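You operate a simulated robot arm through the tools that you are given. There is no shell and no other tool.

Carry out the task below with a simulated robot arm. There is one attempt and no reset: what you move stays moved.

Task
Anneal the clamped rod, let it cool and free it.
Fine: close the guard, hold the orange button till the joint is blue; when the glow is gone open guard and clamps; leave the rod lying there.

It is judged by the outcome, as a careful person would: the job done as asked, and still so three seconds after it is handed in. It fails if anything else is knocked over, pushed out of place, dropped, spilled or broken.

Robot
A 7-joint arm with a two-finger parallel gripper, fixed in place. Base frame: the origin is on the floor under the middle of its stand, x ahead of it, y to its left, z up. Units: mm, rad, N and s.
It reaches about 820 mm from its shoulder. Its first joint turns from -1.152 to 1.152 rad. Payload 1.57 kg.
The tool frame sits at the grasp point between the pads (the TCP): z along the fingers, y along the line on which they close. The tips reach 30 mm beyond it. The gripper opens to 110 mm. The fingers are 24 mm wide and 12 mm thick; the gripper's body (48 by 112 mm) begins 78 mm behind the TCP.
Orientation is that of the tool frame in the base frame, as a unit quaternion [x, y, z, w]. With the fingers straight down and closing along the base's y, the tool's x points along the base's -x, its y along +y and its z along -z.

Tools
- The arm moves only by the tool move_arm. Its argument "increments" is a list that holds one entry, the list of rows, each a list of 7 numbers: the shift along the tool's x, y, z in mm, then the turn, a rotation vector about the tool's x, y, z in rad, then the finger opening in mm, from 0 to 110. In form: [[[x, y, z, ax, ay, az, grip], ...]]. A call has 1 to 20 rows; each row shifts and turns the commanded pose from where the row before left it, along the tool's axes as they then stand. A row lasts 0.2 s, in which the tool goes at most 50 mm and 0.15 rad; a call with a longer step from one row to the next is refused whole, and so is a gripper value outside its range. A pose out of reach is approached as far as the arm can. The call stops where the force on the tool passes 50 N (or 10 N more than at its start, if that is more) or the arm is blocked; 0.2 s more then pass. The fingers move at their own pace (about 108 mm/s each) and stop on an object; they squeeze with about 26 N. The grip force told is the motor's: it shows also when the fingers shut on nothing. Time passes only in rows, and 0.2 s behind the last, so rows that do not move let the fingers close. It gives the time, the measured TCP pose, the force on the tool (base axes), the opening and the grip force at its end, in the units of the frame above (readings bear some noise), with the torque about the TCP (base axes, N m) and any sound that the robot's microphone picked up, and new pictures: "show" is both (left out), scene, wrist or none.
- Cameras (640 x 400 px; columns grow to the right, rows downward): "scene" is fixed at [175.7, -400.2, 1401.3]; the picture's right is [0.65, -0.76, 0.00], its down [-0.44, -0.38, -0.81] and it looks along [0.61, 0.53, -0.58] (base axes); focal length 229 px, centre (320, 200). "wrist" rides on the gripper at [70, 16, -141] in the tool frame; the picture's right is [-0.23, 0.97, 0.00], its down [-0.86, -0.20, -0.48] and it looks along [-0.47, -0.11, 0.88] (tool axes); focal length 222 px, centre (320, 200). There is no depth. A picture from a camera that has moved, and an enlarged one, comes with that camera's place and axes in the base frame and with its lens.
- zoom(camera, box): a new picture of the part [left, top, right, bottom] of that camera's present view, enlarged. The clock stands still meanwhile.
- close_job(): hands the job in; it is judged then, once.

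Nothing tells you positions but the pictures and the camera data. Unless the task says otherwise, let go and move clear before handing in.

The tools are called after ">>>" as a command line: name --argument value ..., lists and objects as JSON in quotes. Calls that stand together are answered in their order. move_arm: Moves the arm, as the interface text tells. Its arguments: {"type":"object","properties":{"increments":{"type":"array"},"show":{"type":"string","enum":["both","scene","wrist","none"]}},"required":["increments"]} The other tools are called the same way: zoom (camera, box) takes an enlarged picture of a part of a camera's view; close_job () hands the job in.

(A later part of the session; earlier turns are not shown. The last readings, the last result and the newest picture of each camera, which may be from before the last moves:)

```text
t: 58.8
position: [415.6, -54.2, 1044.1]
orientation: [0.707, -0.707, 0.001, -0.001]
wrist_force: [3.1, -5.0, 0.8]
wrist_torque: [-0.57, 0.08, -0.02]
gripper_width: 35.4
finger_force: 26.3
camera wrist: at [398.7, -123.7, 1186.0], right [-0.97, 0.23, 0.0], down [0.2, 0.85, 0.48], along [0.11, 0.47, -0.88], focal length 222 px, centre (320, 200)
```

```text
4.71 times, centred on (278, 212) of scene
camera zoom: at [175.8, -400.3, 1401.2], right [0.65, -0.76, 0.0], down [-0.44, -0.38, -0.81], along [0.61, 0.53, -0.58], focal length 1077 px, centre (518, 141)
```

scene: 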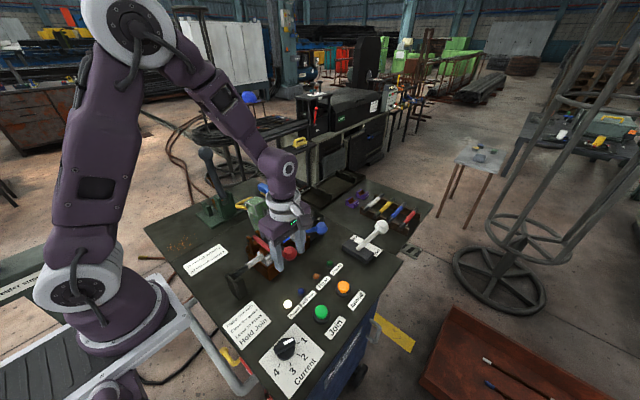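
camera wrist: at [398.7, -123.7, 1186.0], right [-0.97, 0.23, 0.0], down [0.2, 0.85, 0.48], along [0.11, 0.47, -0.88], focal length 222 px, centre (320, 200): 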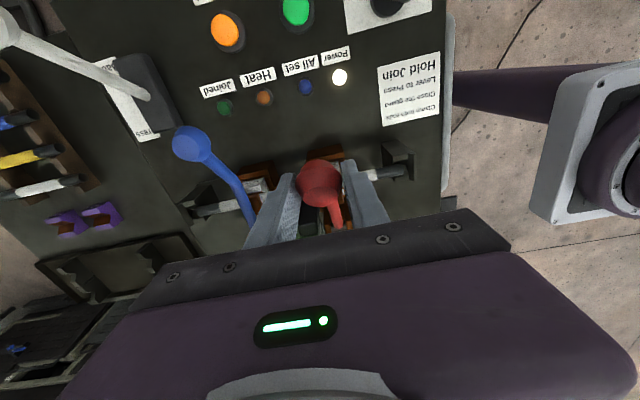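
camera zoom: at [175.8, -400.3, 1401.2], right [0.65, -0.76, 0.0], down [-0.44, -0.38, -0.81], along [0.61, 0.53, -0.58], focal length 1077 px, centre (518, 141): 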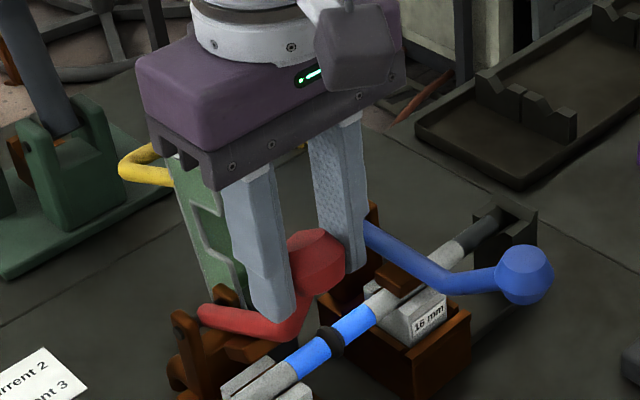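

The lever is following and its pad is off the rod. I'll continue up.

>>> move_arm --increments '[[[-5.3, 0, -4.9, 0, 0, 0, 10], [-5.4, 0, -4.9, 0, 0, 0, 10], [-5.7, 0, -4.4, 0, 0, 0, 10], [-5.8, 0, -4.4, 0, 0, 0, 10], [-6.1, 0, -3.9, 0, 0, 0, 10], [-6.1, 0, -3.9, 0, 0, 0, 10], [-6.4, 0, -3.3, 0, 0, 0, 10], [-6.4, 0, -3.3, 0, 0, 0, 10], [-6.7, 0, -2.8, 0, 0, 0, 10], [-6.7, 0, -2.8, 0, 0, 0, 10], [0, 0, 0, 0, 0, 0, 10]]]' --show "wrist"

>>> zoom --camera "scene" --box '[210, 170, 346, 255]'

```text
t: 61.2
position: [415.3, 6.5, 1082.3]
orientation: [0.707, -0.707, 0.0, 0.0]
wrist_force: [-0.6, -3.3, -2.2]
wrist_torque: [-0.6, 0.07, 0.0]
gripper_width: 35.3
finger_force: 26.2
camera wrist: at [398.9, -62.8, 1224.5], right [-0.97, 0.23, 0.0], down [0.2, 0.85, 0.48], along [0.11, 0.47, -0.88], focal length 222 px, centre (320, 200)
```

wrist: 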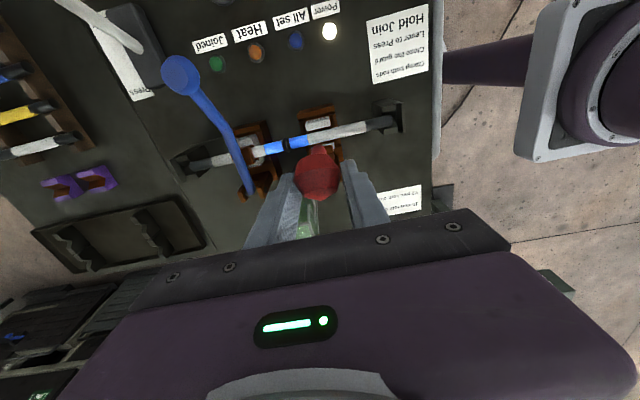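

```text
4.71 times, centred on (278, 212) of scene
camera zoom: at [175.8, -400.3, 1401.3], right [0.65, -0.76, 0.0], down [-0.44, -0.38, -0.81], along [0.61, 0.53, -0.58], focal length 1077 px, centre (518, 141)
```

zoom: 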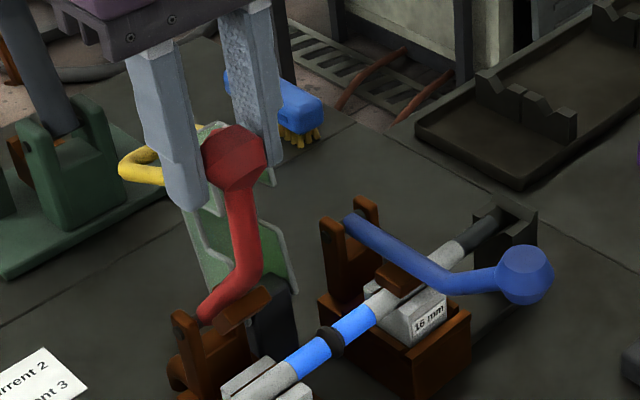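

The red lever is nearly upright. I'll carry it past vertical so that it stays open by itself.

>>> move_arm --increments '[[[-6.9, 0, -2.2, 0, 0, 0, 10], [-6.9, 0, -2.1, 0, 0, 0, 10], [-7.1, 0, -1.6, 0, 0, 0, 10], [-7.1, 0, -1.6, 0, 0, 0, 10], [-7.2, 0, -1, 0, 0, 0, 10], [-7.1, 0, -0.9, 0, 0, 0, 10], [-7.2, 0, -0.3, 0, 0, 0, 10], [-7.3, 0, -0.3, 0, 0, 0, 10], [0, 0, 0, 0, 0, 0, 10]]]' --show "wrist"

>>> zoom --camera "scene" --box '[190, 160, 326, 245]'

```text
t: 63.2
position: [416.0, 62.0, 1092.6]
orientation: [0.707, -0.707, 0.001, 0.001]
wrist_force: [1.5, -4.5, 2.6]
wrist_torque: [-0.66, -0.01, 0.09]
gripper_width: 35.7
finger_force: 25.9
camera wrist: at [398.7, -6.2, 1234.2], right [-0.97, 0.23, 0.0], down [0.2, 0.86, 0.48], along [0.11, 0.47, -0.88], focal length 222 px, centre (320, 200)
```

wrist: 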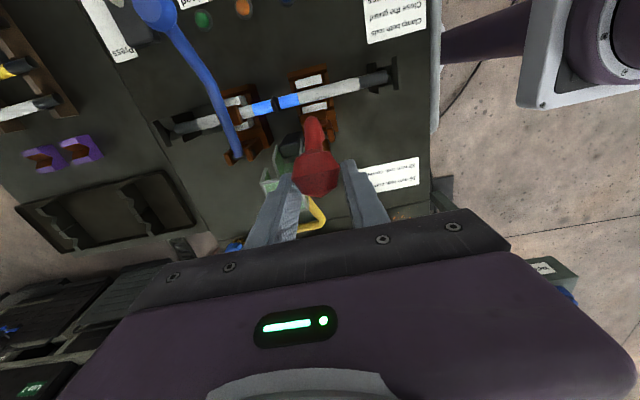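

```text
4.71 times, centred on (258, 202) of scene
camera zoom: at [175.8, -400.3, 1401.3], right [0.65, -0.76, 0.0], down [-0.44, -0.38, -0.81], along [0.61, 0.53, -0.58], focal length 1077 px, centre (612, 188)
```

zoom: 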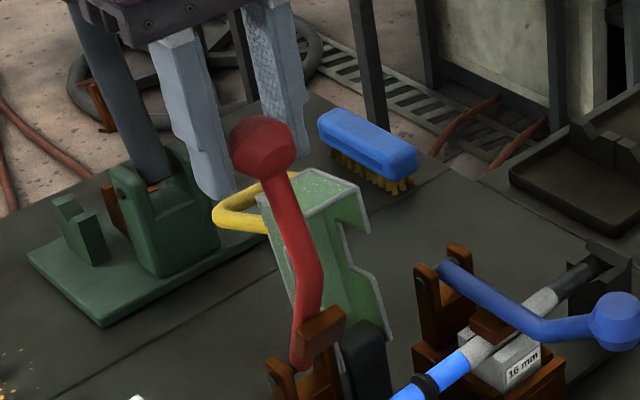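

Vertical now, with no resistance. I'll go on past vertical, watching for a stop.

>>> move_arm --increments '[[[-7.2, 0, 0.3, 0, 0, 0, 10], [-7.3, 0, 0.3, 0, 0, 0, 10], [-7.2, 0, 0.9, 0, 0, 0, 10], [-7.1, 0, 1, 0, 0, 0, 10], [-7.1, 0, 1.6, 0, 0, 0, 10], [-7.1, 0, 1.6, 0, 0, 0, 10], [0, 0, 0, 0, 0, 0, 10]]]' --show "wrist"

>>> zoom --camera "scene" --box '[190, 160, 326, 245]'

```text
t: 64.8
position: [415.8, 105.6, 1085.5]
orientation: [-0.706, 0.708, 0.0, 0.0]
wrist_force: [-0.1, 0.9, -0.4]
wrist_torque: [0.0, 0.02, 0.02]
gripper_width: 9.8
finger_force: 0.1
camera wrist: at [398.7, 36.8, 1228.9], right [-0.97, 0.23, 0.0], down [0.2, 0.85, 0.48], along [0.11, 0.47, -0.88], focal length 222 px, centre (320, 200)
```

wrist: 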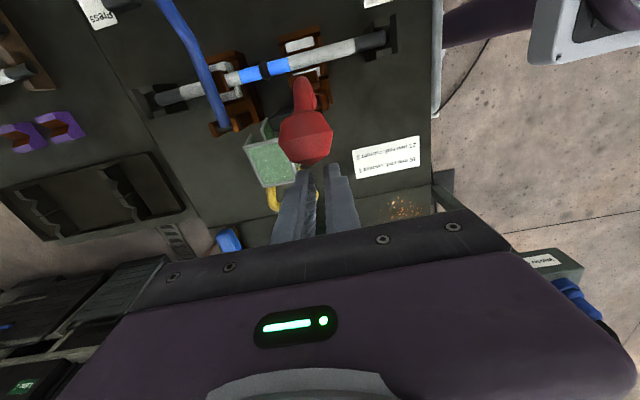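

```text
4.71 times, centred on (258, 202) of scene
camera zoom: at [175.8, -400.2, 1401.3], right [0.65, -0.76, 0.0], down [-0.44, -0.38, -0.81], along [0.61, 0.53, -0.58], focal length 1077 px, centre (612, 188)
```

zoom: 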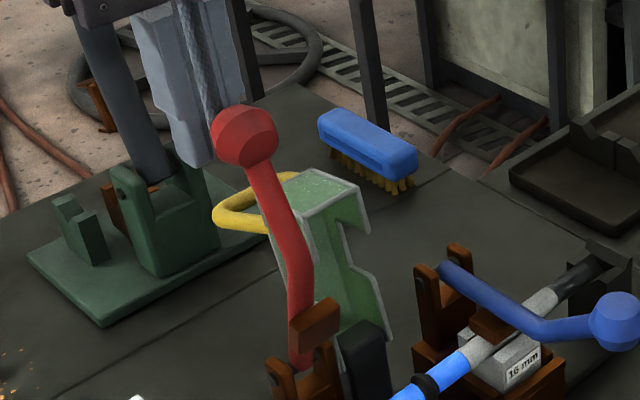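

The lever reached its stop just past vertical and slipped out of the pads. I'll raise the gripper clear and check that the lever stays open.

>>> move_arm --increments '[[[-1, 0, -5, 0, 0, 0, 10], [0, 0, -25, 0, 0, 0, 10], [0, 0, -30, 0, 0, 0, 10], [0, 0, -35, 0, 0, 0, 10], [0, 0, 0, 0, 0, 0, 10], [0, 0, 0, 0, 0, 0, 10]]]' --show "wrist"

>>> zoom --camera "scene" --box '[190, 160, 326, 245]'

```text
t: 66.2
position: [415.0, 106.7, 1182.0]
orientation: [-0.707, 0.707, 0.001, 0.0]
wrist_force: [-0.5, 0.3, 0.8]
wrist_torque: [-0.02, 0.01, 0.01]
gripper_width: 10.2
finger_force: 0.1
camera wrist: at [399.3, 38.1, 1323.7], right [-0.97, 0.23, 0.0], down [0.2, 0.86, 0.48], along [0.11, 0.47, -0.88], focal length 222 px, centre (320, 200)
```

wrist: 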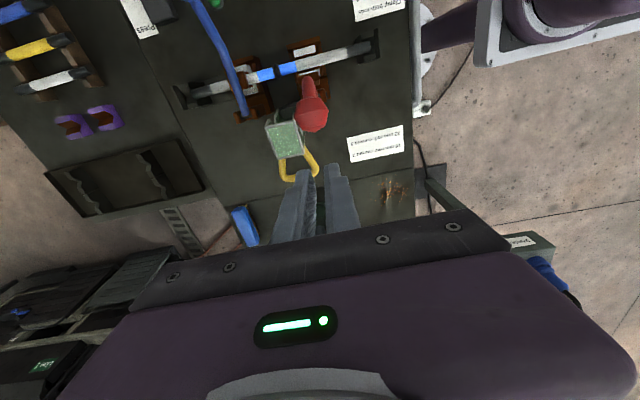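

```text
4.71 times, centred on (258, 202) of scene
camera zoom: at [175.7, -400.2, 1401.3], right [0.65, -0.76, 0.0], down [-0.44, -0.38, -0.81], along [0.61, 0.53, -0.58], focal length 1077 px, centre (612, 188)
```

zoom: 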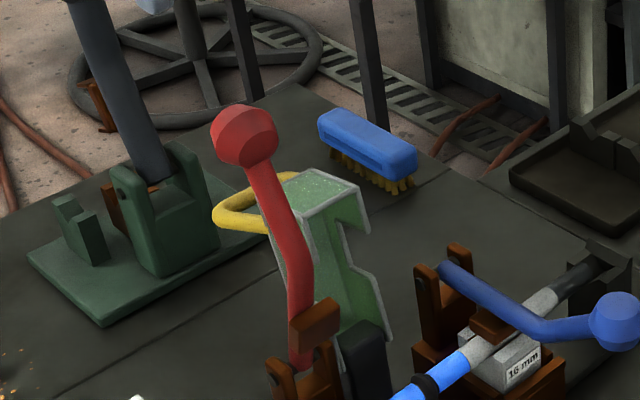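

The red lever stays open. Next I'll go across, high up, to the blue ball at about (531, -96, 970).

>>> move_arm --increments '[[[22.6, -12.9, 0, 0, 0, 0, 10], [22.6, -12.9, 0, 0, 0, 0, 30], [22.6, -12.9, 0, 0, 0, 0, 60], [22.6, -12.9, 0, 0, 0, 0, 60], [22.6, -12.9, 0, 0, 0, 0, 60], [22.6, -12.9, 0, 0, 0, 0, 60], [22.6, -12.9, 0, 0, 0, 0, 60], [22.6, -12.9, 0, 0, 0, 0, 60], [22.6, -12.9, 0, 0, 0, 0, 60], [0, 0, 25, 0, 0, 0, 60], [0, 0, 25, 0, 0, 0, 60], [0, 0, 25, 0, 0, 0, 60], [0, 0, 25, 0, 0, 0, 60], [0, 0, 20, 0, 0, 0, 60], [0, 0, 20, 0, 0, 0, 60], [0, 0, 20, 0, 0, 0, 60], [0, 0, 0, 0, 0, 0, 60]]]' --show "both"

>>> zoom --camera "wrist" --box '[200, 80, 440, 230]'

>>> zoom --camera "scene" --box '[225, 170, 361, 255]'

```text
t: 69.8
position: [531.5, -97.5, 1021.2]
orientation: [-0.707, 0.707, 0.001, 0.0]
wrist_force: [0.1, 0.7, 0.7]
wrist_torque: [0.02, 0.01, 0.0]
gripper_width: 59.7
finger_force: 0.1
camera wrist: at [515.1, -165.7, 1163.1], right [-0.97, 0.23, 0.0], down [0.2, 0.86, 0.48], along [0.11, 0.47, -0.88], focal length 222 px, centre (320, 200)
```

scene: 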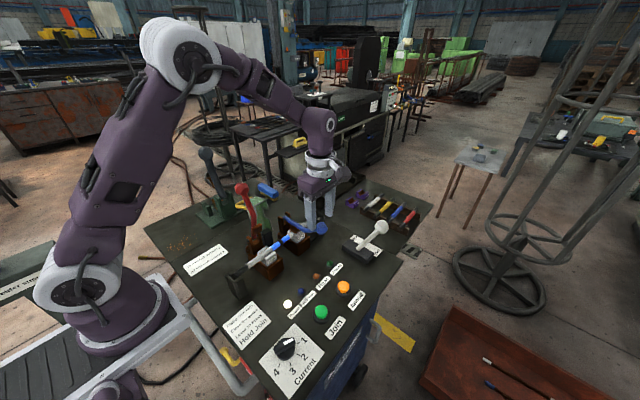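
wrist: 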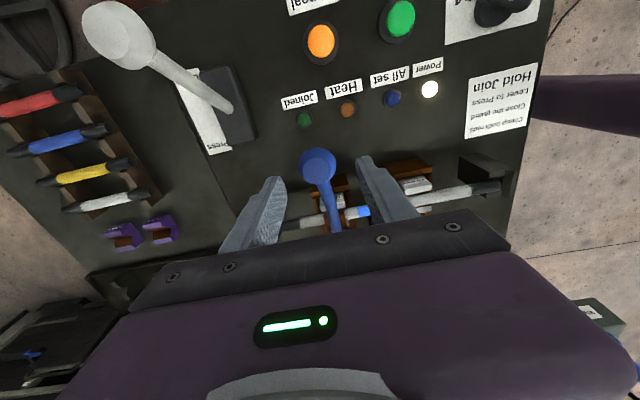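

```text
2.67 times, centred on (320, 155) of wrist
camera zoom: at [515.1, -165.7, 1163.1], right [-0.97, 0.23, 0.0], down [0.2, 0.86, 0.48], along [0.11, 0.47, -0.88], focal length 592 px, centre (320, 320)
```

zoom: 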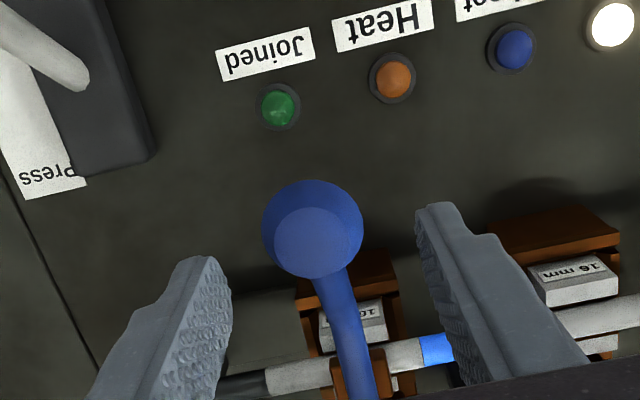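

```text
4.71 times, centred on (293, 212) of scene
camera zoom: at [175.7, -400.2, 1401.3], right [0.65, -0.76, 0.0], down [-0.44, -0.38, -0.81], along [0.61, 0.53, -0.58], focal length 1077 px, centre (447, 141)
```

zoom: 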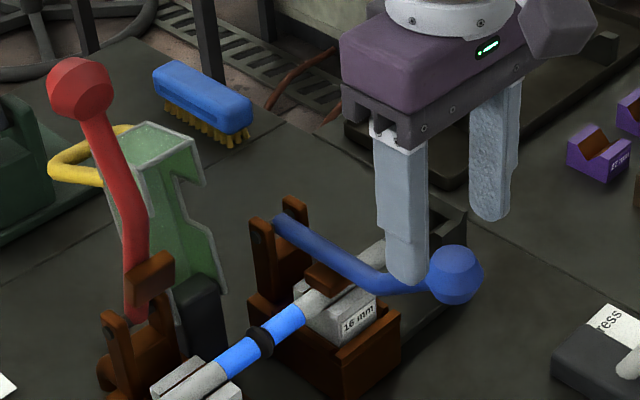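

The blue ball is at about (533, -98, 970). I'll make a small correction and go down around it.

>>> move_arm --increments '[[[0.5, -1.5, 15, 0, 0, 0, 60], [0, 0, 15, 0, 0, 0, 60], [0, 0, 12, 0, 0, 0, 60], [0, 0, 9, 0, 0, 0, 60], [0, 0, 0, 0, 0, 0, 60]]]' --show "wrist"

>>> zoom --camera "wrist" --box '[200, 80, 440, 230]'

```text
t: 71.0
position: [533.5, -98.7, 971.3]
orientation: [-0.707, 0.707, 0.001, 0.0]
wrist_force: [-0.3, 0.1, 0.0]
wrist_torque: [-0.01, -0.01, 0.05]
gripper_width: 60.1
finger_force: 0.0
camera wrist: at [516.5, -166.1, 1112.8], right [-0.97, 0.23, 0.0], down [0.2, 0.86, 0.48], along [0.11, 0.47, -0.88], focal length 222 px, centre (320, 200)
```

wrist: 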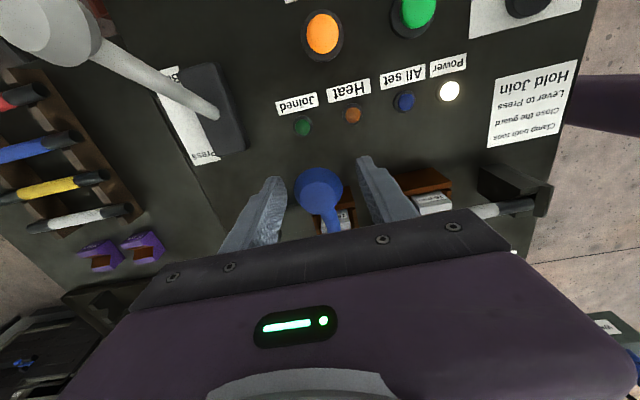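

```text
2.67 times, centred on (320, 155) of wrist
camera zoom: at [516.5, -166.1, 1112.8], right [-0.97, 0.23, 0.0], down [0.2, 0.86, 0.48], along [0.11, 0.47, -0.88], focal length 592 px, centre (320, 320)
```

zoom: 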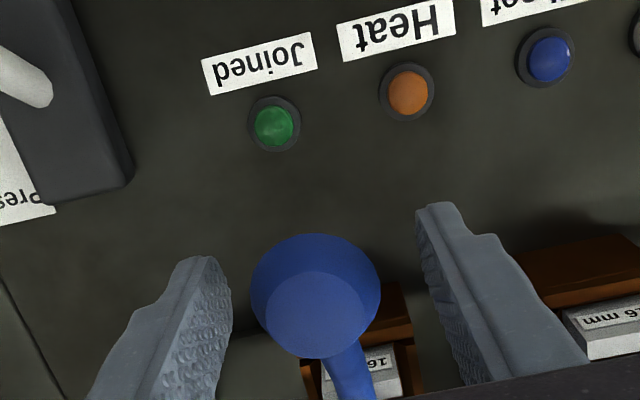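

Centred. I'll close on the blue ball and start the lift.

>>> move_arm --increments '[[[0, 0, 0, 0, 0, 0, 40], [0, 0, 0, 0, 0, 0, 20], [0, 0, 0, 0, 0, 0, 10], [0, 0, 0, 0, 0, 0, 10], [-1, 0, -3.2, 0, 0, 0, 10], [-1, 0, -3.2, 0, 0, 0, 10], [-1, 0, -3.2, 0, 0, 0, 10], [-1, 0, -3.1, 0, 0, 0, 10], [0, 0, 0, 0, 0, 0, 10]]]' --show "wrist"

>>> zoom --camera "scene" --box '[225, 170, 361, 255]'

```text
t: 73.0
position: [532.5, -93.0, 983.6]
orientation: [0.707, -0.707, -0.001, 0.0]
wrist_force: [13.9, -0.9, -0.8]
wrist_torque: [-0.38, 0.01, 0.07]
gripper_width: 35.2
finger_force: 26.0
camera wrist: at [516.6, -162.1, 1125.5], right [-0.97, 0.23, 0.0], down [0.2, 0.85, 0.48], along [0.11, 0.47, -0.88], focal length 222 px, centre (320, 200)
```

wrist: 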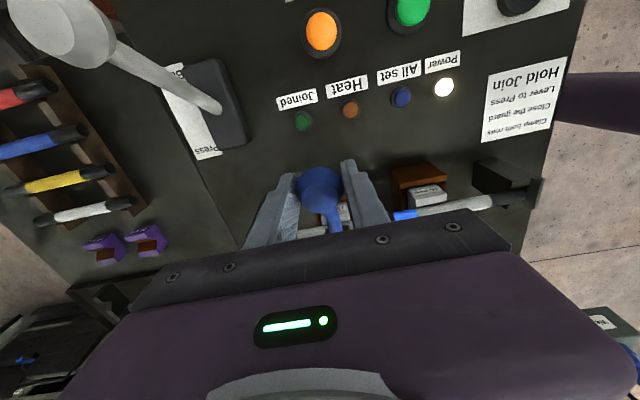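

```text
4.71 times, centred on (293, 212) of scene
camera zoom: at [176.2, -400.2, 1401.2], right [0.65, -0.76, 0.0], down [-0.44, -0.38, -0.81], along [0.61, 0.53, -0.58], focal length 1077 px, centre (447, 141)
```

zoom: 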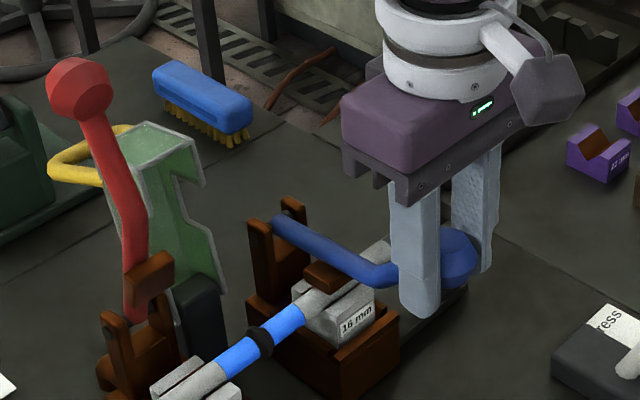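

The lever is lifting. The side force shows I am about 1 mm off in x, so I'll correct that and continue along the arc.

>>> move_arm --increments '[[[-2.8, -0.9, -6.7, 0, 0, 0, 10], [-2.8, 0, -6.7, 0, 0, 0, 10], [-3.3, 0, -6.4, 0, 0, 0, 10], [-3.3, 0, -6.4, 0, 0, 0, 10], [-3.9, 0, -6.1, 0, 0, 0, 10], [-3.9, 0, -6.1, 0, 0, 0, 10], [-4.4, 0, -5.7, 0, 0, 0, 10], [-4.4, 0, -5.8, 0, 0, 0, 10], [-4.9, 0, -5.3, 0, 0, 0, 10], [-4.9, 0, -5.4, 0, 0, 0, 10], [-5.3, 0, -4.9, 0, 0, 0, 10], [-5.4, 0, -4.9, 0, 0, 0, 10], [-5.7, 0, -4.4, 0, 0, 0, 10], [-5.8, 0, -4.4, 0, 0, 0, 10], [-6.1, 0, -3.9, 0, 0, 0, 10], [-6.1, 0, -3.9, 0, 0, 0, 10], [0, 0, 0, 0, 0, 0, 10]]]' --show "wrist"

>>> zoom --camera "scene" --box '[225, 150, 377, 245]'

```text
t: 76.6
position: [533.8, -21.2, 1070.9]
orientation: [0.707, -0.707, 0.001, 0.0]
wrist_force: [14.4, -5.6, -1.0]
wrist_torque: [-0.7, -0.08, 0.0]
gripper_width: 35.0
finger_force: 26.0
camera wrist: at [517.5, -89.2, 1212.6], right [-0.97, 0.23, 0.0], down [0.2, 0.85, 0.48], along [0.11, 0.47, -0.88], focal length 222 px, centre (320, 200)
```

wrist: 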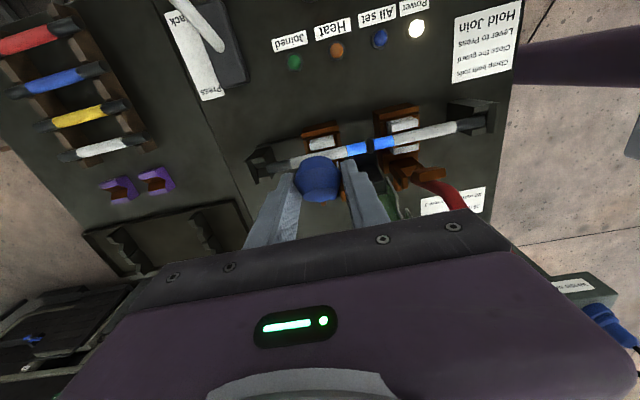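

```text
4.21 times, centred on (301, 198) of scene
camera zoom: at [176.2, -400.3, 1401.2], right [0.65, -0.76, 0.0], down [-0.44, -0.38, -0.81], along [0.61, 0.53, -0.58], focal length 964 px, centre (400, 210)
```

zoom: 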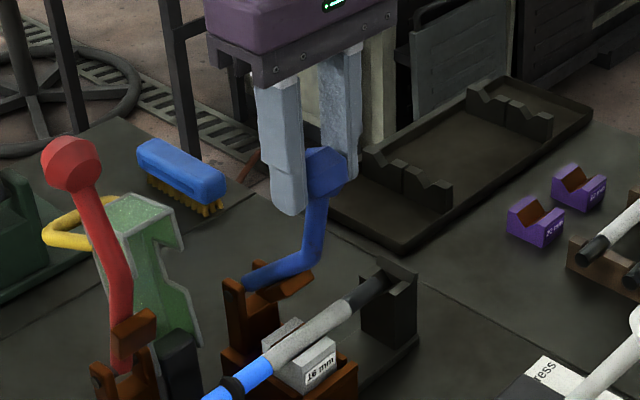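

The rod rests undisturbed on the jaws. I'll continue the blue lever up to vertical.

>>> move_arm --increments '[[[-6.4, -1.2, -3.3, 0, 0, 0, 10], [-6.4, 0, -3.3, 0, 0, 0, 10], [-6.7, 0, -2.8, 0, 0, 0, 10], [-6.7, 0, -2.8, 0, 0, 0, 10], [-6.9, 0, -2.2, 0, 0, 0, 10], [-6.9, 0, -2.1, 0, 0, 0, 10], [-7.1, 0, -1.6, 0, 0, 0, 10], [-7.1, 0, -1.6, 0, 0, 0, 10], [-7.2, 0, -1, 0, 0, 0, 10], [-7.1, 0, -0.9, 0, 0, 0, 10], [-7.2, 0, -0.3, 0, 0, 0, 10], [-7.3, 0, -0.3, 0, 0, 0, 10], [0, 0, 0, 0, 0, 0, 10]]]' --show "wrist"

>>> zoom --camera "scene" --box '[225, 150, 377, 245]'

```text
t: 79.4
position: [535.4, 63.1, 1093.0]
orientation: [0.708, -0.707, 0.001, 0.0]
wrist_force: [-14.2, -4.4, 4.8]
wrist_torque: [-0.75, 0.18, -0.19]
gripper_width: 35.3
finger_force: 25.9
camera wrist: at [517.8, -6.1, 1235.0], right [-0.97, 0.23, 0.0], down [0.2, 0.85, 0.48], along [0.11, 0.47, -0.88], focal length 222 px, centre (320, 200)
```

wrist: 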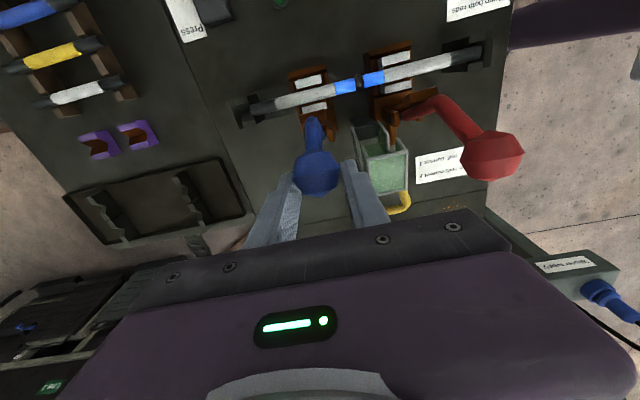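

```text
4.21 times, centred on (301, 198) of scene
camera zoom: at [175.2, -400.3, 1401.3], right [0.65, -0.76, 0.0], down [-0.44, -0.38, -0.81], along [0.61, 0.53, -0.58], focal length 964 px, centre (400, 210)
```

zoom: 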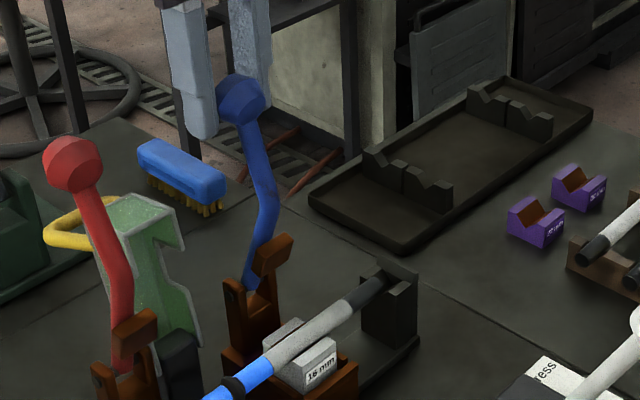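

The blue lever is about vertical. I'll ease it the last few millimetres to its stop.

>>> move_arm --increments '[[[-2, 0.7, 0, 0, 0, 0, 10], [-2, 0, 0, 0, 0, 0, 10], [-2, 0, 0, 0, 0, 0, 10], [-2, 0, 0, 0, 0, 0, 10], [0, 0, 0, 0, 0, 0, 10]]]' --show "wrist"

>>> zoom --camera "scene" --box '[225, 150, 377, 245]'

```text
t: 80.6
position: [534.2, 69.2, 1092.8]
orientation: [-0.707, 0.707, 0.0, 0.0]
wrist_force: [-4.5, -3.4, 3.0]
wrist_torque: [-0.66, 0.02, -0.03]
gripper_width: 35.4
finger_force: 26.2
camera wrist: at [517.6, 1.6, 1234.9], right [-0.97, 0.23, 0.0], down [0.2, 0.85, 0.48], along [0.11, 0.47, -0.88], focal length 222 px, centre (320, 200)
```

wrist: 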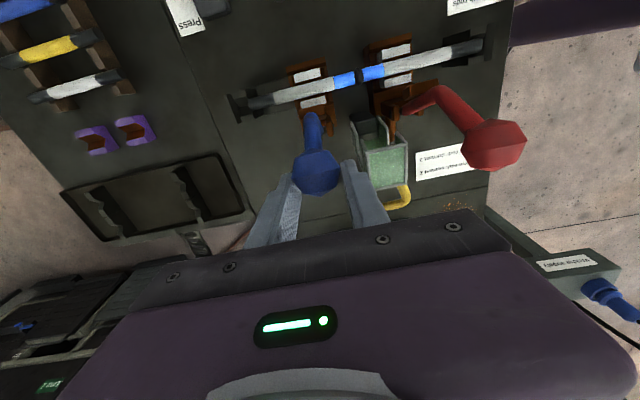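

```text
4.21 times, centred on (301, 198) of scene
camera zoom: at [175.6, -400.3, 1401.3], right [0.65, -0.76, 0.0], down [-0.44, -0.38, -0.81], along [0.61, 0.53, -0.58], focal length 964 px, centre (400, 210)
```

zoom: 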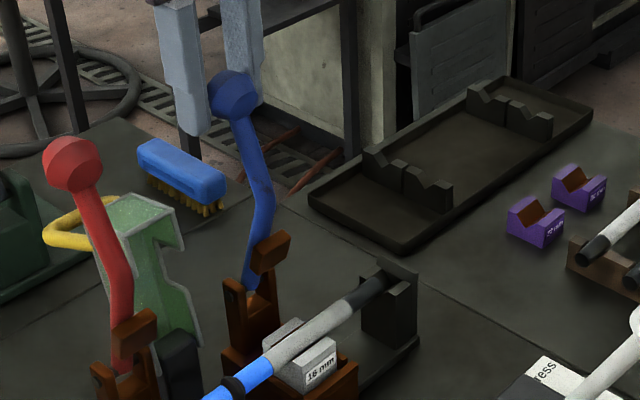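

>>> move_arm --increments '[[[-2, 0.3, 0.3, 0, 0, 0, 10], [-2, 0, 0.3, 0, 0, 0, 10], [-2, 0, 0.3, 0, 0, 0, 10], [-2, 0, 0.3, 0, 0, 0, 10], [0, 0, 0, 0, 0, 0, 10]]]' --show "wrist"

>>> zoom --camera "scene" --box '[225, 150, 377, 245]'

```text
t: 81.8
position: [533.4, 79.0, 1092.0]
orientation: [0.708, -0.707, 0.0, -0.001]
wrist_force: [1.5, -2.5, 12.8]
wrist_torque: [-0.56, -0.06, -0.03]
gripper_width: 34.8
finger_force: 25.9
camera wrist: at [517.5, 9.9, 1233.9], right [-0.97, 0.23, 0.0], down [0.2, 0.85, 0.48], along [0.11, 0.47, -0.88], focal length 222 px, centre (320, 200)
```

wrist: 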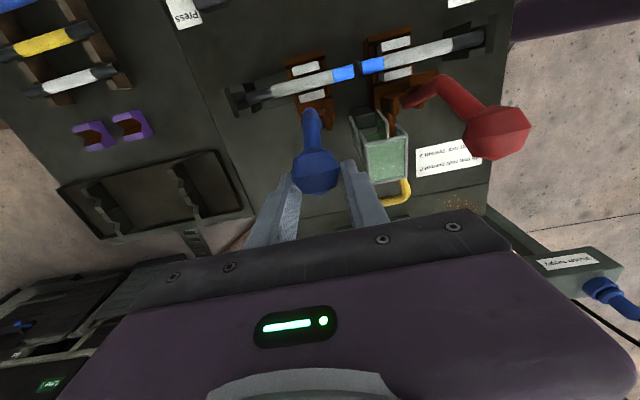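

```text
4.21 times, centred on (301, 198) of scene
camera zoom: at [175.6, -400.3, 1401.3], right [0.65, -0.76, 0.0], down [-0.44, -0.38, -0.81], along [0.61, 0.53, -0.58], focal length 964 px, centre (400, 210)
```

zoom: 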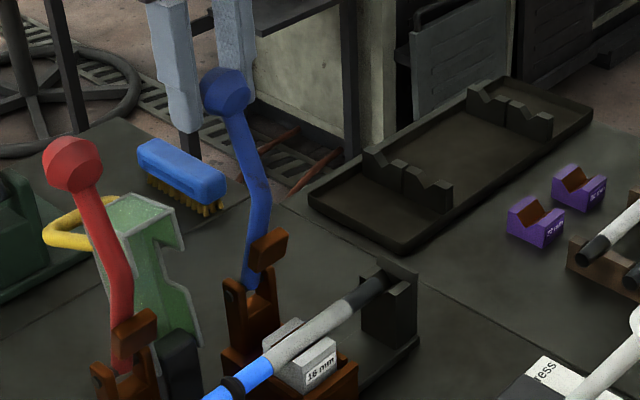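

>>> move_arm --increments '[[[-1.5, 0, -0.8, 0, 0, 0, 10], [-1.5, 0, 0, 0, 0, 0, 10], [-1.5, 0, 0, 0, 0, 0, 10], [0, 0, 0, 0, 0, 0, 10]]]' --show "wrist"

>>> zoom --camera "scene" --box '[225, 150, 377, 245]'

```text
t: 82.8
position: [534.6, 82.4, 1092.4]
orientation: [-0.707, 0.707, 0.001, 0.0]
wrist_force: [5.9, -3.7, -6.8]
wrist_torque: [-0.4, -0.04, 0.1]
gripper_width: 34.8
finger_force: 26.3
camera wrist: at [517.8, 14.2, 1233.8], right [-0.97, 0.23, 0.0], down [0.2, 0.85, 0.48], along [0.11, 0.47, -0.88], focal length 222 px, centre (320, 200)
```

wrist: 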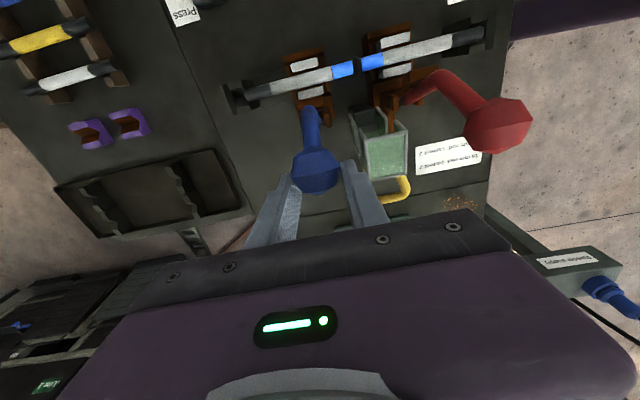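

```text
4.21 times, centred on (301, 198) of scene
camera zoom: at [176.0, -400.3, 1401.2], right [0.65, -0.76, 0.0], down [-0.44, -0.38, -0.81], along [0.61, 0.53, -0.58], focal length 964 px, centre (400, 210)
```

zoom: 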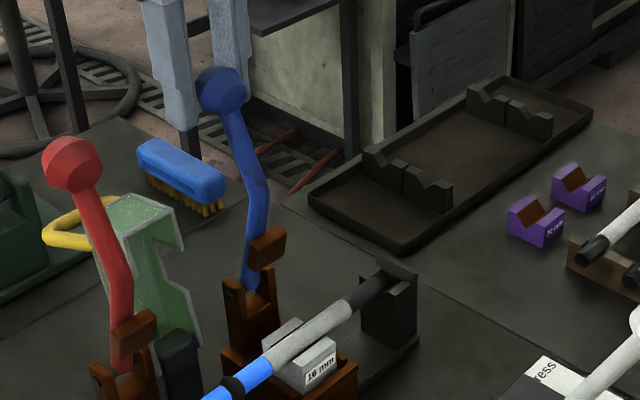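

>>> move_arm --increments '[[[-1.5, 0, 0.3, 0, 0, 0, 10], [-1.5, 0, 0.3, 0, 0, 0, 10], [-1.5, 0, 0.3, 0, 0, 0, 10], [0, 0, 0, 0, 0, 0, 10]]]' --show "wrist"

>>> zoom --camera "scene" --box '[225, 150, 377, 245]'

```text
t: 83.8
position: [534.3, 87.5, 1091.1]
orientation: [0.707, -0.707, 0.0, 0.0]
wrist_force: [7.6, -2.1, 4.3]
wrist_torque: [-0.51, -0.08, 0.09]
gripper_width: 34.4
finger_force: 26.1
camera wrist: at [517.4, 18.8, 1233.7], right [-0.97, 0.23, 0.0], down [0.2, 0.85, 0.48], along [0.11, 0.47, -0.88], focal length 222 px, centre (320, 200)
```

wrist: 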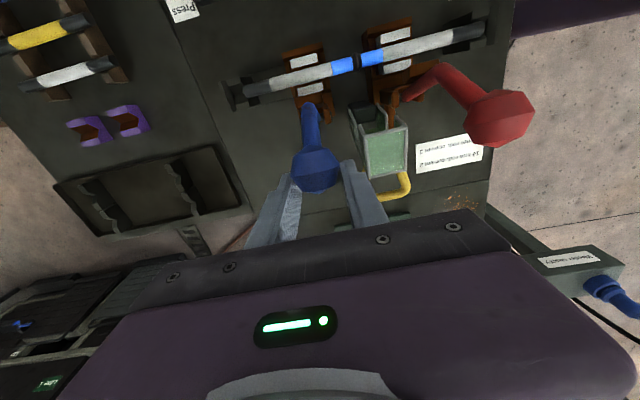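

```text
4.21 times, centred on (301, 198) of scene
camera zoom: at [175.9, -400.3, 1401.2], right [0.65, -0.76, 0.0], down [-0.44, -0.38, -0.81], along [0.61, 0.53, -0.58], focal length 964 px, centre (400, 210)
```

zoom: 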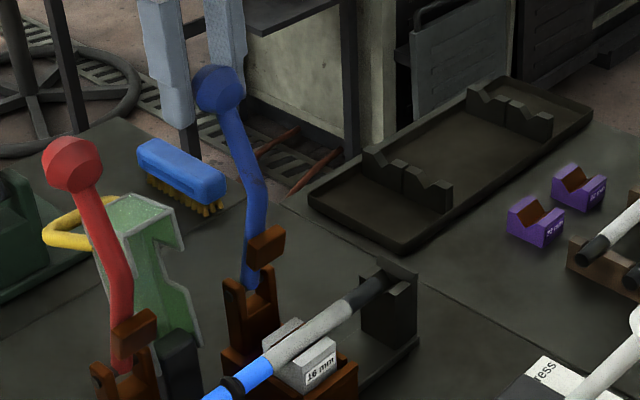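

>>> move_arm --increments '[[[-2, 0, 0.4, 0, 0, 0, 10], [-2, 0, 0.4, 0, 0, 0, 10], [-2, 0, 0.4, 0, 0, 0, 10], [0, 0, 0, 0, 0, 0, 10]]]' --show "wrist"

>>> zoom --camera "scene" --box '[225, 150, 377, 245]'

```text
t: 84.8
position: [533.7, 94.9, 1090.1]
orientation: [-0.707, 0.707, 0.0, 0.001]
wrist_force: [9.8, 2.1, 8.0]
wrist_torque: [-0.01, -0.06, 0.13]
gripper_width: 33.0
finger_force: 26.1
camera wrist: at [517.5, 25.2, 1232.4], right [-0.97, 0.23, 0.0], down [0.2, 0.85, 0.48], along [0.11, 0.47, -0.88], focal length 222 px, centre (320, 200)
```

wrist: 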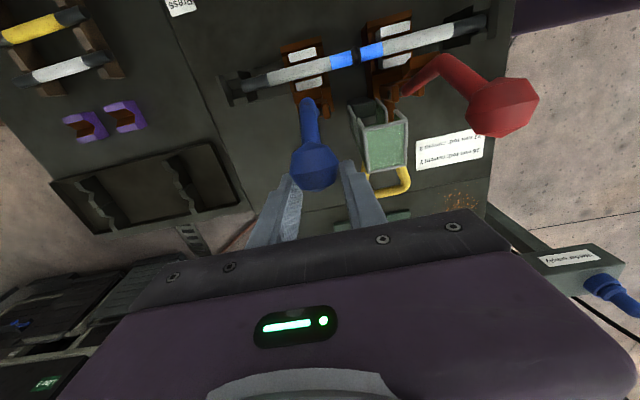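

```text
4.21 times, centred on (301, 198) of scene
camera zoom: at [175.9, -400.2, 1401.3], right [0.65, -0.76, 0.0], down [-0.44, -0.38, -0.81], along [0.61, 0.53, -0.58], focal length 964 px, centre (400, 210)
```

zoom: 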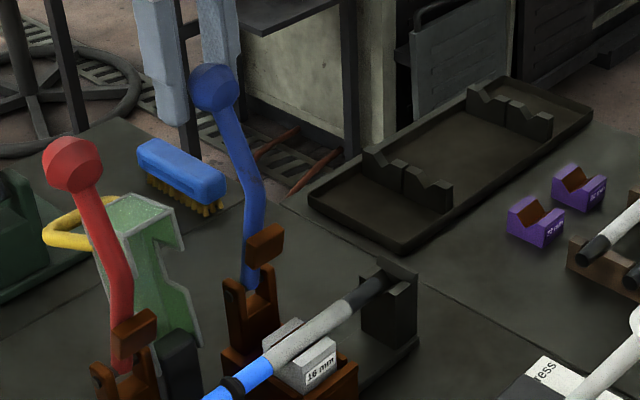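

The blue ball is slipping to the edge of the pads at its stop, as the red one did. I'll open the fingers, rise clear, and check both levers.

>>> move_arm --increments '[[[0, 0, 0, 0, 0, 0, 40], [0, 0, 0, 0, 0, 0, 60], [0, 0, 0, 0, 0, 0, 60], [0, 0, -10, 0, 0, 0, 60], [0, 0, -25, 0, 0, 0, 60], [0, 0, -30, 0, 0, 0, 60], [0, 0, -35, 0, 0, 0, 60], [0, 0, 0, 0, 0, 0, 60]]]' --show "both"

>>> zoom --camera "scene" --box '[225, 150, 377, 245]'

>>> zoom --camera "wrist" --box '[200, 40, 560, 220]'

```text
t: 86.6
position: [534.6, 93.8, 1189.7]
orientation: [-0.707, 0.707, 0.0, 0.0]
wrist_force: [0.0, -0.8, -0.5]
wrist_torque: [0.03, -0.01, -0.02]
gripper_width: 60.0
finger_force: 0.0
camera wrist: at [517.4, 24.8, 1331.5], right [-0.97, 0.23, 0.0], down [0.2, 0.85, 0.48], along [0.11, 0.47, -0.88], focal length 222 px, centre (320, 200)
```

scene: 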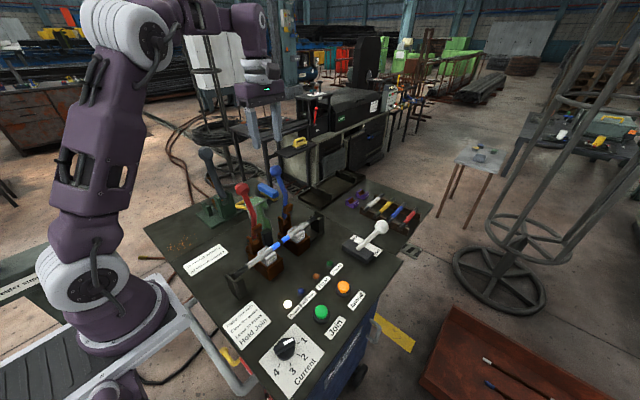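
wrist: 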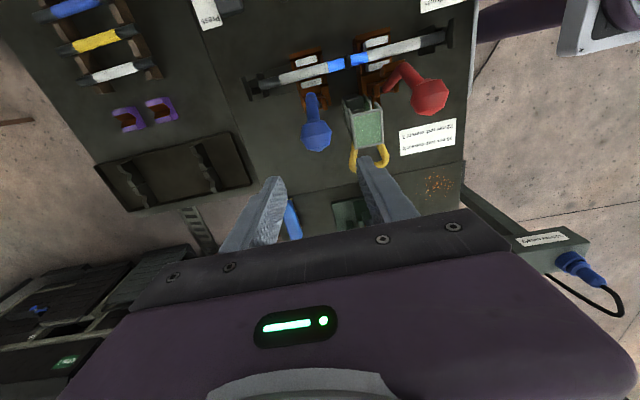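

```text
4.21 times, centred on (301, 198) of scene
camera zoom: at [175.7, -400.2, 1401.3], right [0.65, -0.76, 0.0], down [-0.44, -0.38, -0.81], along [0.61, 0.53, -0.58], focal length 964 px, centre (400, 210)
```

zoom: 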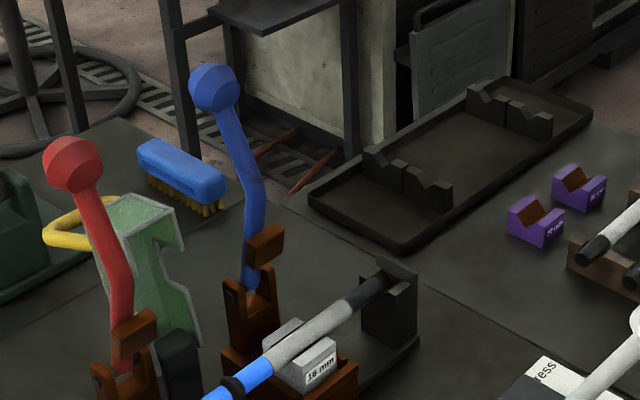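

```text
1.78 times, centred on (380, 130) of wrist
camera zoom: at [517.4, 24.8, 1331.5], right [-0.97, 0.23, 0.0], down [0.2, 0.85, 0.48], along [0.11, 0.47, -0.88], focal length 395 px, centre (213, 324)
```

zoom: 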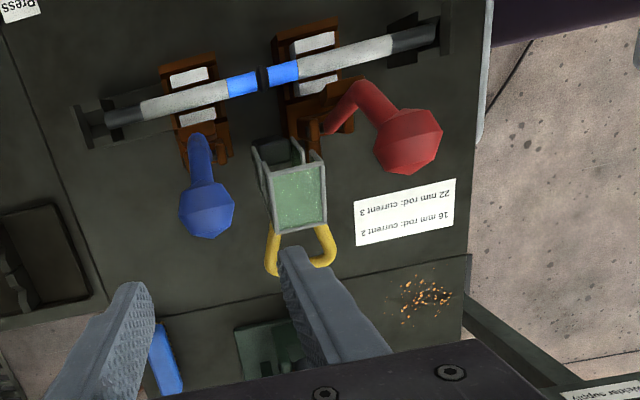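

Both levers stay up. The blue ball leans to y ≈ 76, but the red is only at y ≈ 65, barely past vertical. For safety I'll nudge the red lever a little further with closed fingers from its -y side.

>>> move_arm --increments '[[[12.5, 19.7, 0, 0, 0, 0, 30], [12.5, 19.7, 0, 0, 0, 0, 0], [12.5, 19.7, 0, 0, 0, 0, 0], [12.5, 19.7, 0, 0, 0, 0, 0], [12.5, 19.7, 0, 0, 0, 0, 0], [12.5, 19.7, 0, 0, 0, 0, 0], [0, 0, 0, 0, 0, 0, 0]]]' --show "both"

>>> zoom --camera "wrist" --box '[200, 60, 440, 210]'

```text
t: 88.2
position: [415.7, 19.0, 1190.3]
orientation: [-0.707, 0.707, 0.001, 0.0]
wrist_force: [0.4, -0.9, -0.3]
wrist_torque: [-0.01, 0.04, -0.01]
gripper_width: 0.0
finger_force: 21.5
camera wrist: at [399.4, -50.3, 1331.9], right [-0.97, 0.23, 0.0], down [0.2, 0.85, 0.48], along [0.11, 0.47, -0.88], focal length 222 px, centre (320, 200)
```

scene: 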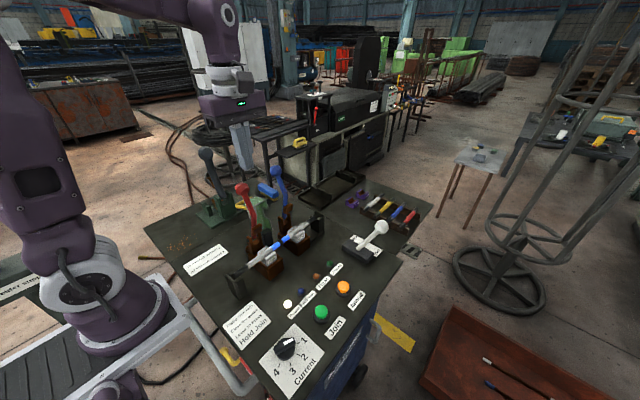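
wrist: 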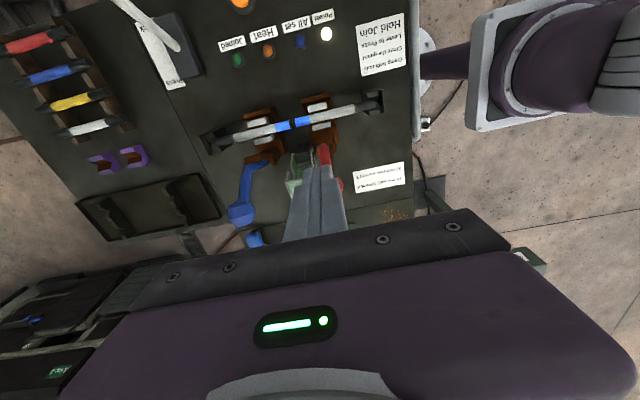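

```text
2.67 times, centred on (320, 135) of wrist
camera zoom: at [399.4, -50.3, 1331.9], right [-0.97, 0.23, 0.0], down [0.2, 0.85, 0.48], along [0.11, 0.47, -0.88], focal length 592 px, centre (320, 373)
```

zoom: 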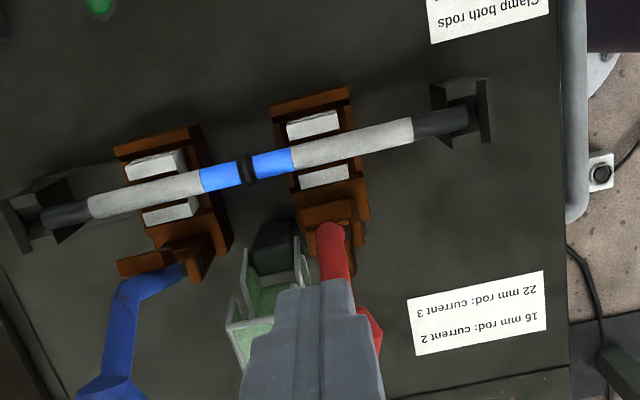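

The rod lies straight in its jaws and end rests. I'll descend on the -y side of the red ball.

>>> move_arm --increments '[[[0, 0, 20, 0, 0, 0, 0], [0, 0, 20, 0, 0, 0, 0], [0, 0, 20, 0, 0, 0, 0], [0, 0, 20, 0, 0, 0, 0], [0, 0, 17, 0, 0, 0, 0], [0, 0, 0, 0, 0, 0, 0]]]' --show "both"

>>> zoom --camera "scene" --box '[200, 150, 352, 245]'

```text
t: 89.6
position: [414.0, 19.2, 1093.3]
orientation: [0.707, -0.707, -0.001, 0.001]
wrist_force: [-0.8, -0.2, 0.1]
wrist_torque: [0.0, 0.02, -0.04]
gripper_width: 0.0
finger_force: 21.2
camera wrist: at [399.0, -50.5, 1235.2], right [-0.97, 0.23, 0.0], down [0.2, 0.86, 0.48], along [0.11, 0.47, -0.88], focal length 222 px, centre (320, 200)
```

scene: 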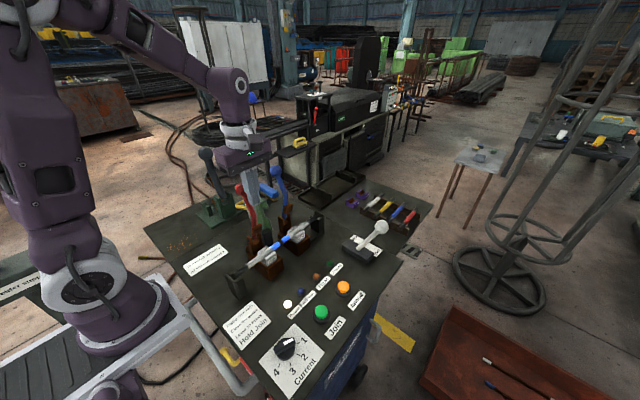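
wrist: 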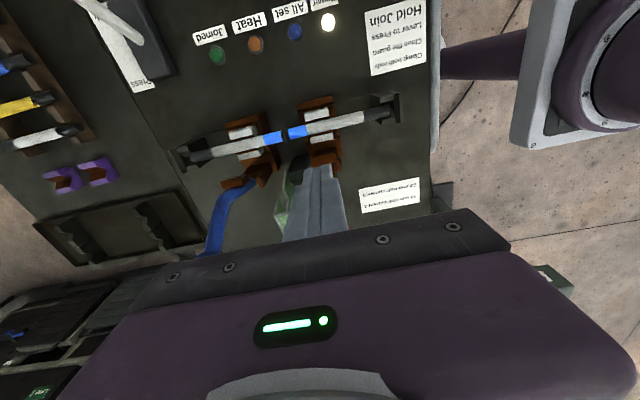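

```text
4.21 times, centred on (276, 198) of scene
camera zoom: at [175.7, -400.2, 1401.3], right [0.65, -0.76, 0.0], down [-0.44, -0.38, -0.81], along [0.61, 0.53, -0.58], focal length 964 px, centre (505, 210)
```

zoom: 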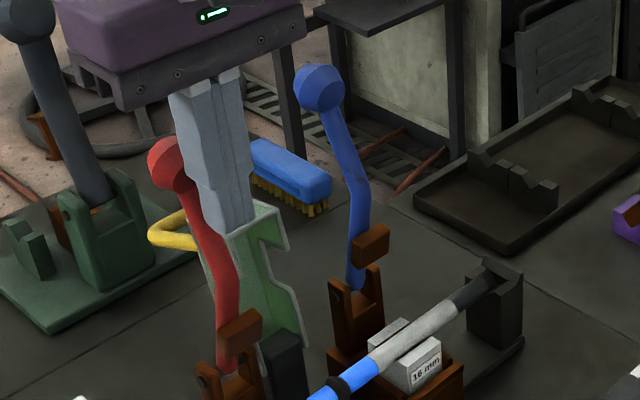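

In position. I'll push gently in +y and watch the force.

>>> move_arm --increments '[[[-5, 0, 0, 0, 0, 0, 0], [-5, 0, 0, 0, 0, 0, 0], [-4, 0, 0, 0, 0, 0, 0], [-3, 0, 0, 0, 0, 0, 0], [-3, 0, 0, 0, 0, 0, 0], [-3, 0, 0, 0, 0, 0, 0], [0, 0, 0, 0, 0, 0, 0]]]' --show "wrist"

>>> zoom --camera "scene" --box '[200, 150, 352, 245]'

```text
t: 91.2
position: [415.9, 40.6, 1094.3]
orientation: [0.708, -0.707, 0.0, 0.0]
wrist_force: [0.7, -0.2, -0.1]
wrist_torque: [0.05, 0.01, 0.0]
gripper_width: 0.0
finger_force: 20.7
camera wrist: at [399.0, -27.3, 1235.0], right [-0.97, 0.23, 0.0], down [0.2, 0.86, 0.48], along [0.11, 0.47, -0.88], focal length 222 px, centre (320, 200)
```

wrist: 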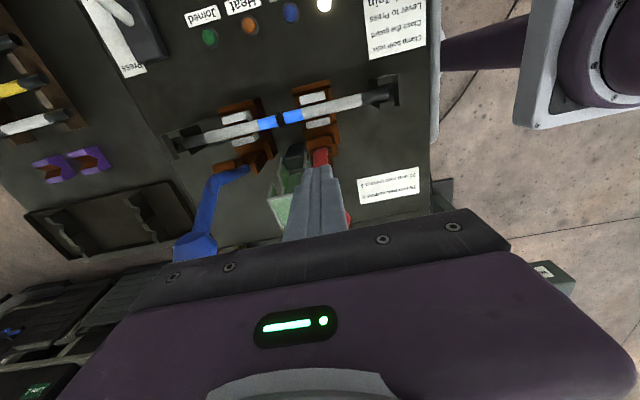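

```text
4.21 times, centred on (276, 198) of scene
camera zoom: at [175.7, -400.2, 1401.3], right [0.65, -0.76, 0.0], down [-0.44, -0.38, -0.81], along [0.61, 0.53, -0.58], focal length 964 px, centre (505, 210)
```

zoom: 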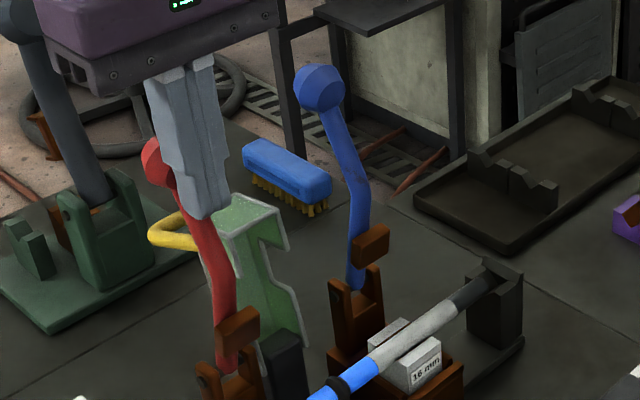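

>>> move_arm --increments '[[[-2, 0, 0, 0, 0, 0, 0], [-2, 0, 0, 0, 0, 0, 0], [-2, 0, 0, 0, 0, 0, 0], [-2, 0, 0, 0, 0, 0, 0], [0, 0, 0, 0, 0, 0, 0]]]' --show "wrist"

>>> zoom --camera "scene" --box '[200, 150, 352, 245]'

```text
t: 92.4
position: [416.3, 50.2, 1093.8]
orientation: [0.707, -0.707, 0.0, 0.0]
wrist_force: [0.4, -0.5, -0.1]
wrist_torque: [0.0, -0.02, 0.04]
gripper_width: 0.0
finger_force: 21.1
camera wrist: at [399.0, -19.1, 1235.3], right [-0.97, 0.23, 0.0], down [0.2, 0.86, 0.48], along [0.11, 0.47, -0.88], focal length 222 px, centre (320, 200)
```

wrist: 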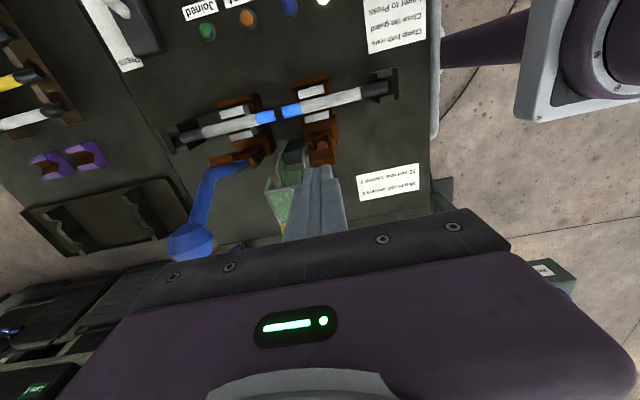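

```text
4.21 times, centred on (276, 198) of scene
camera zoom: at [175.7, -400.2, 1401.3], right [0.65, -0.76, 0.0], down [-0.44, -0.38, -0.81], along [0.61, 0.53, -0.58], focal length 964 px, centre (505, 210)
```

zoom: 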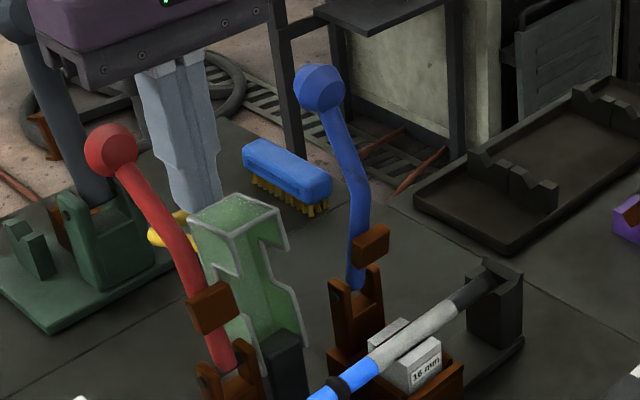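

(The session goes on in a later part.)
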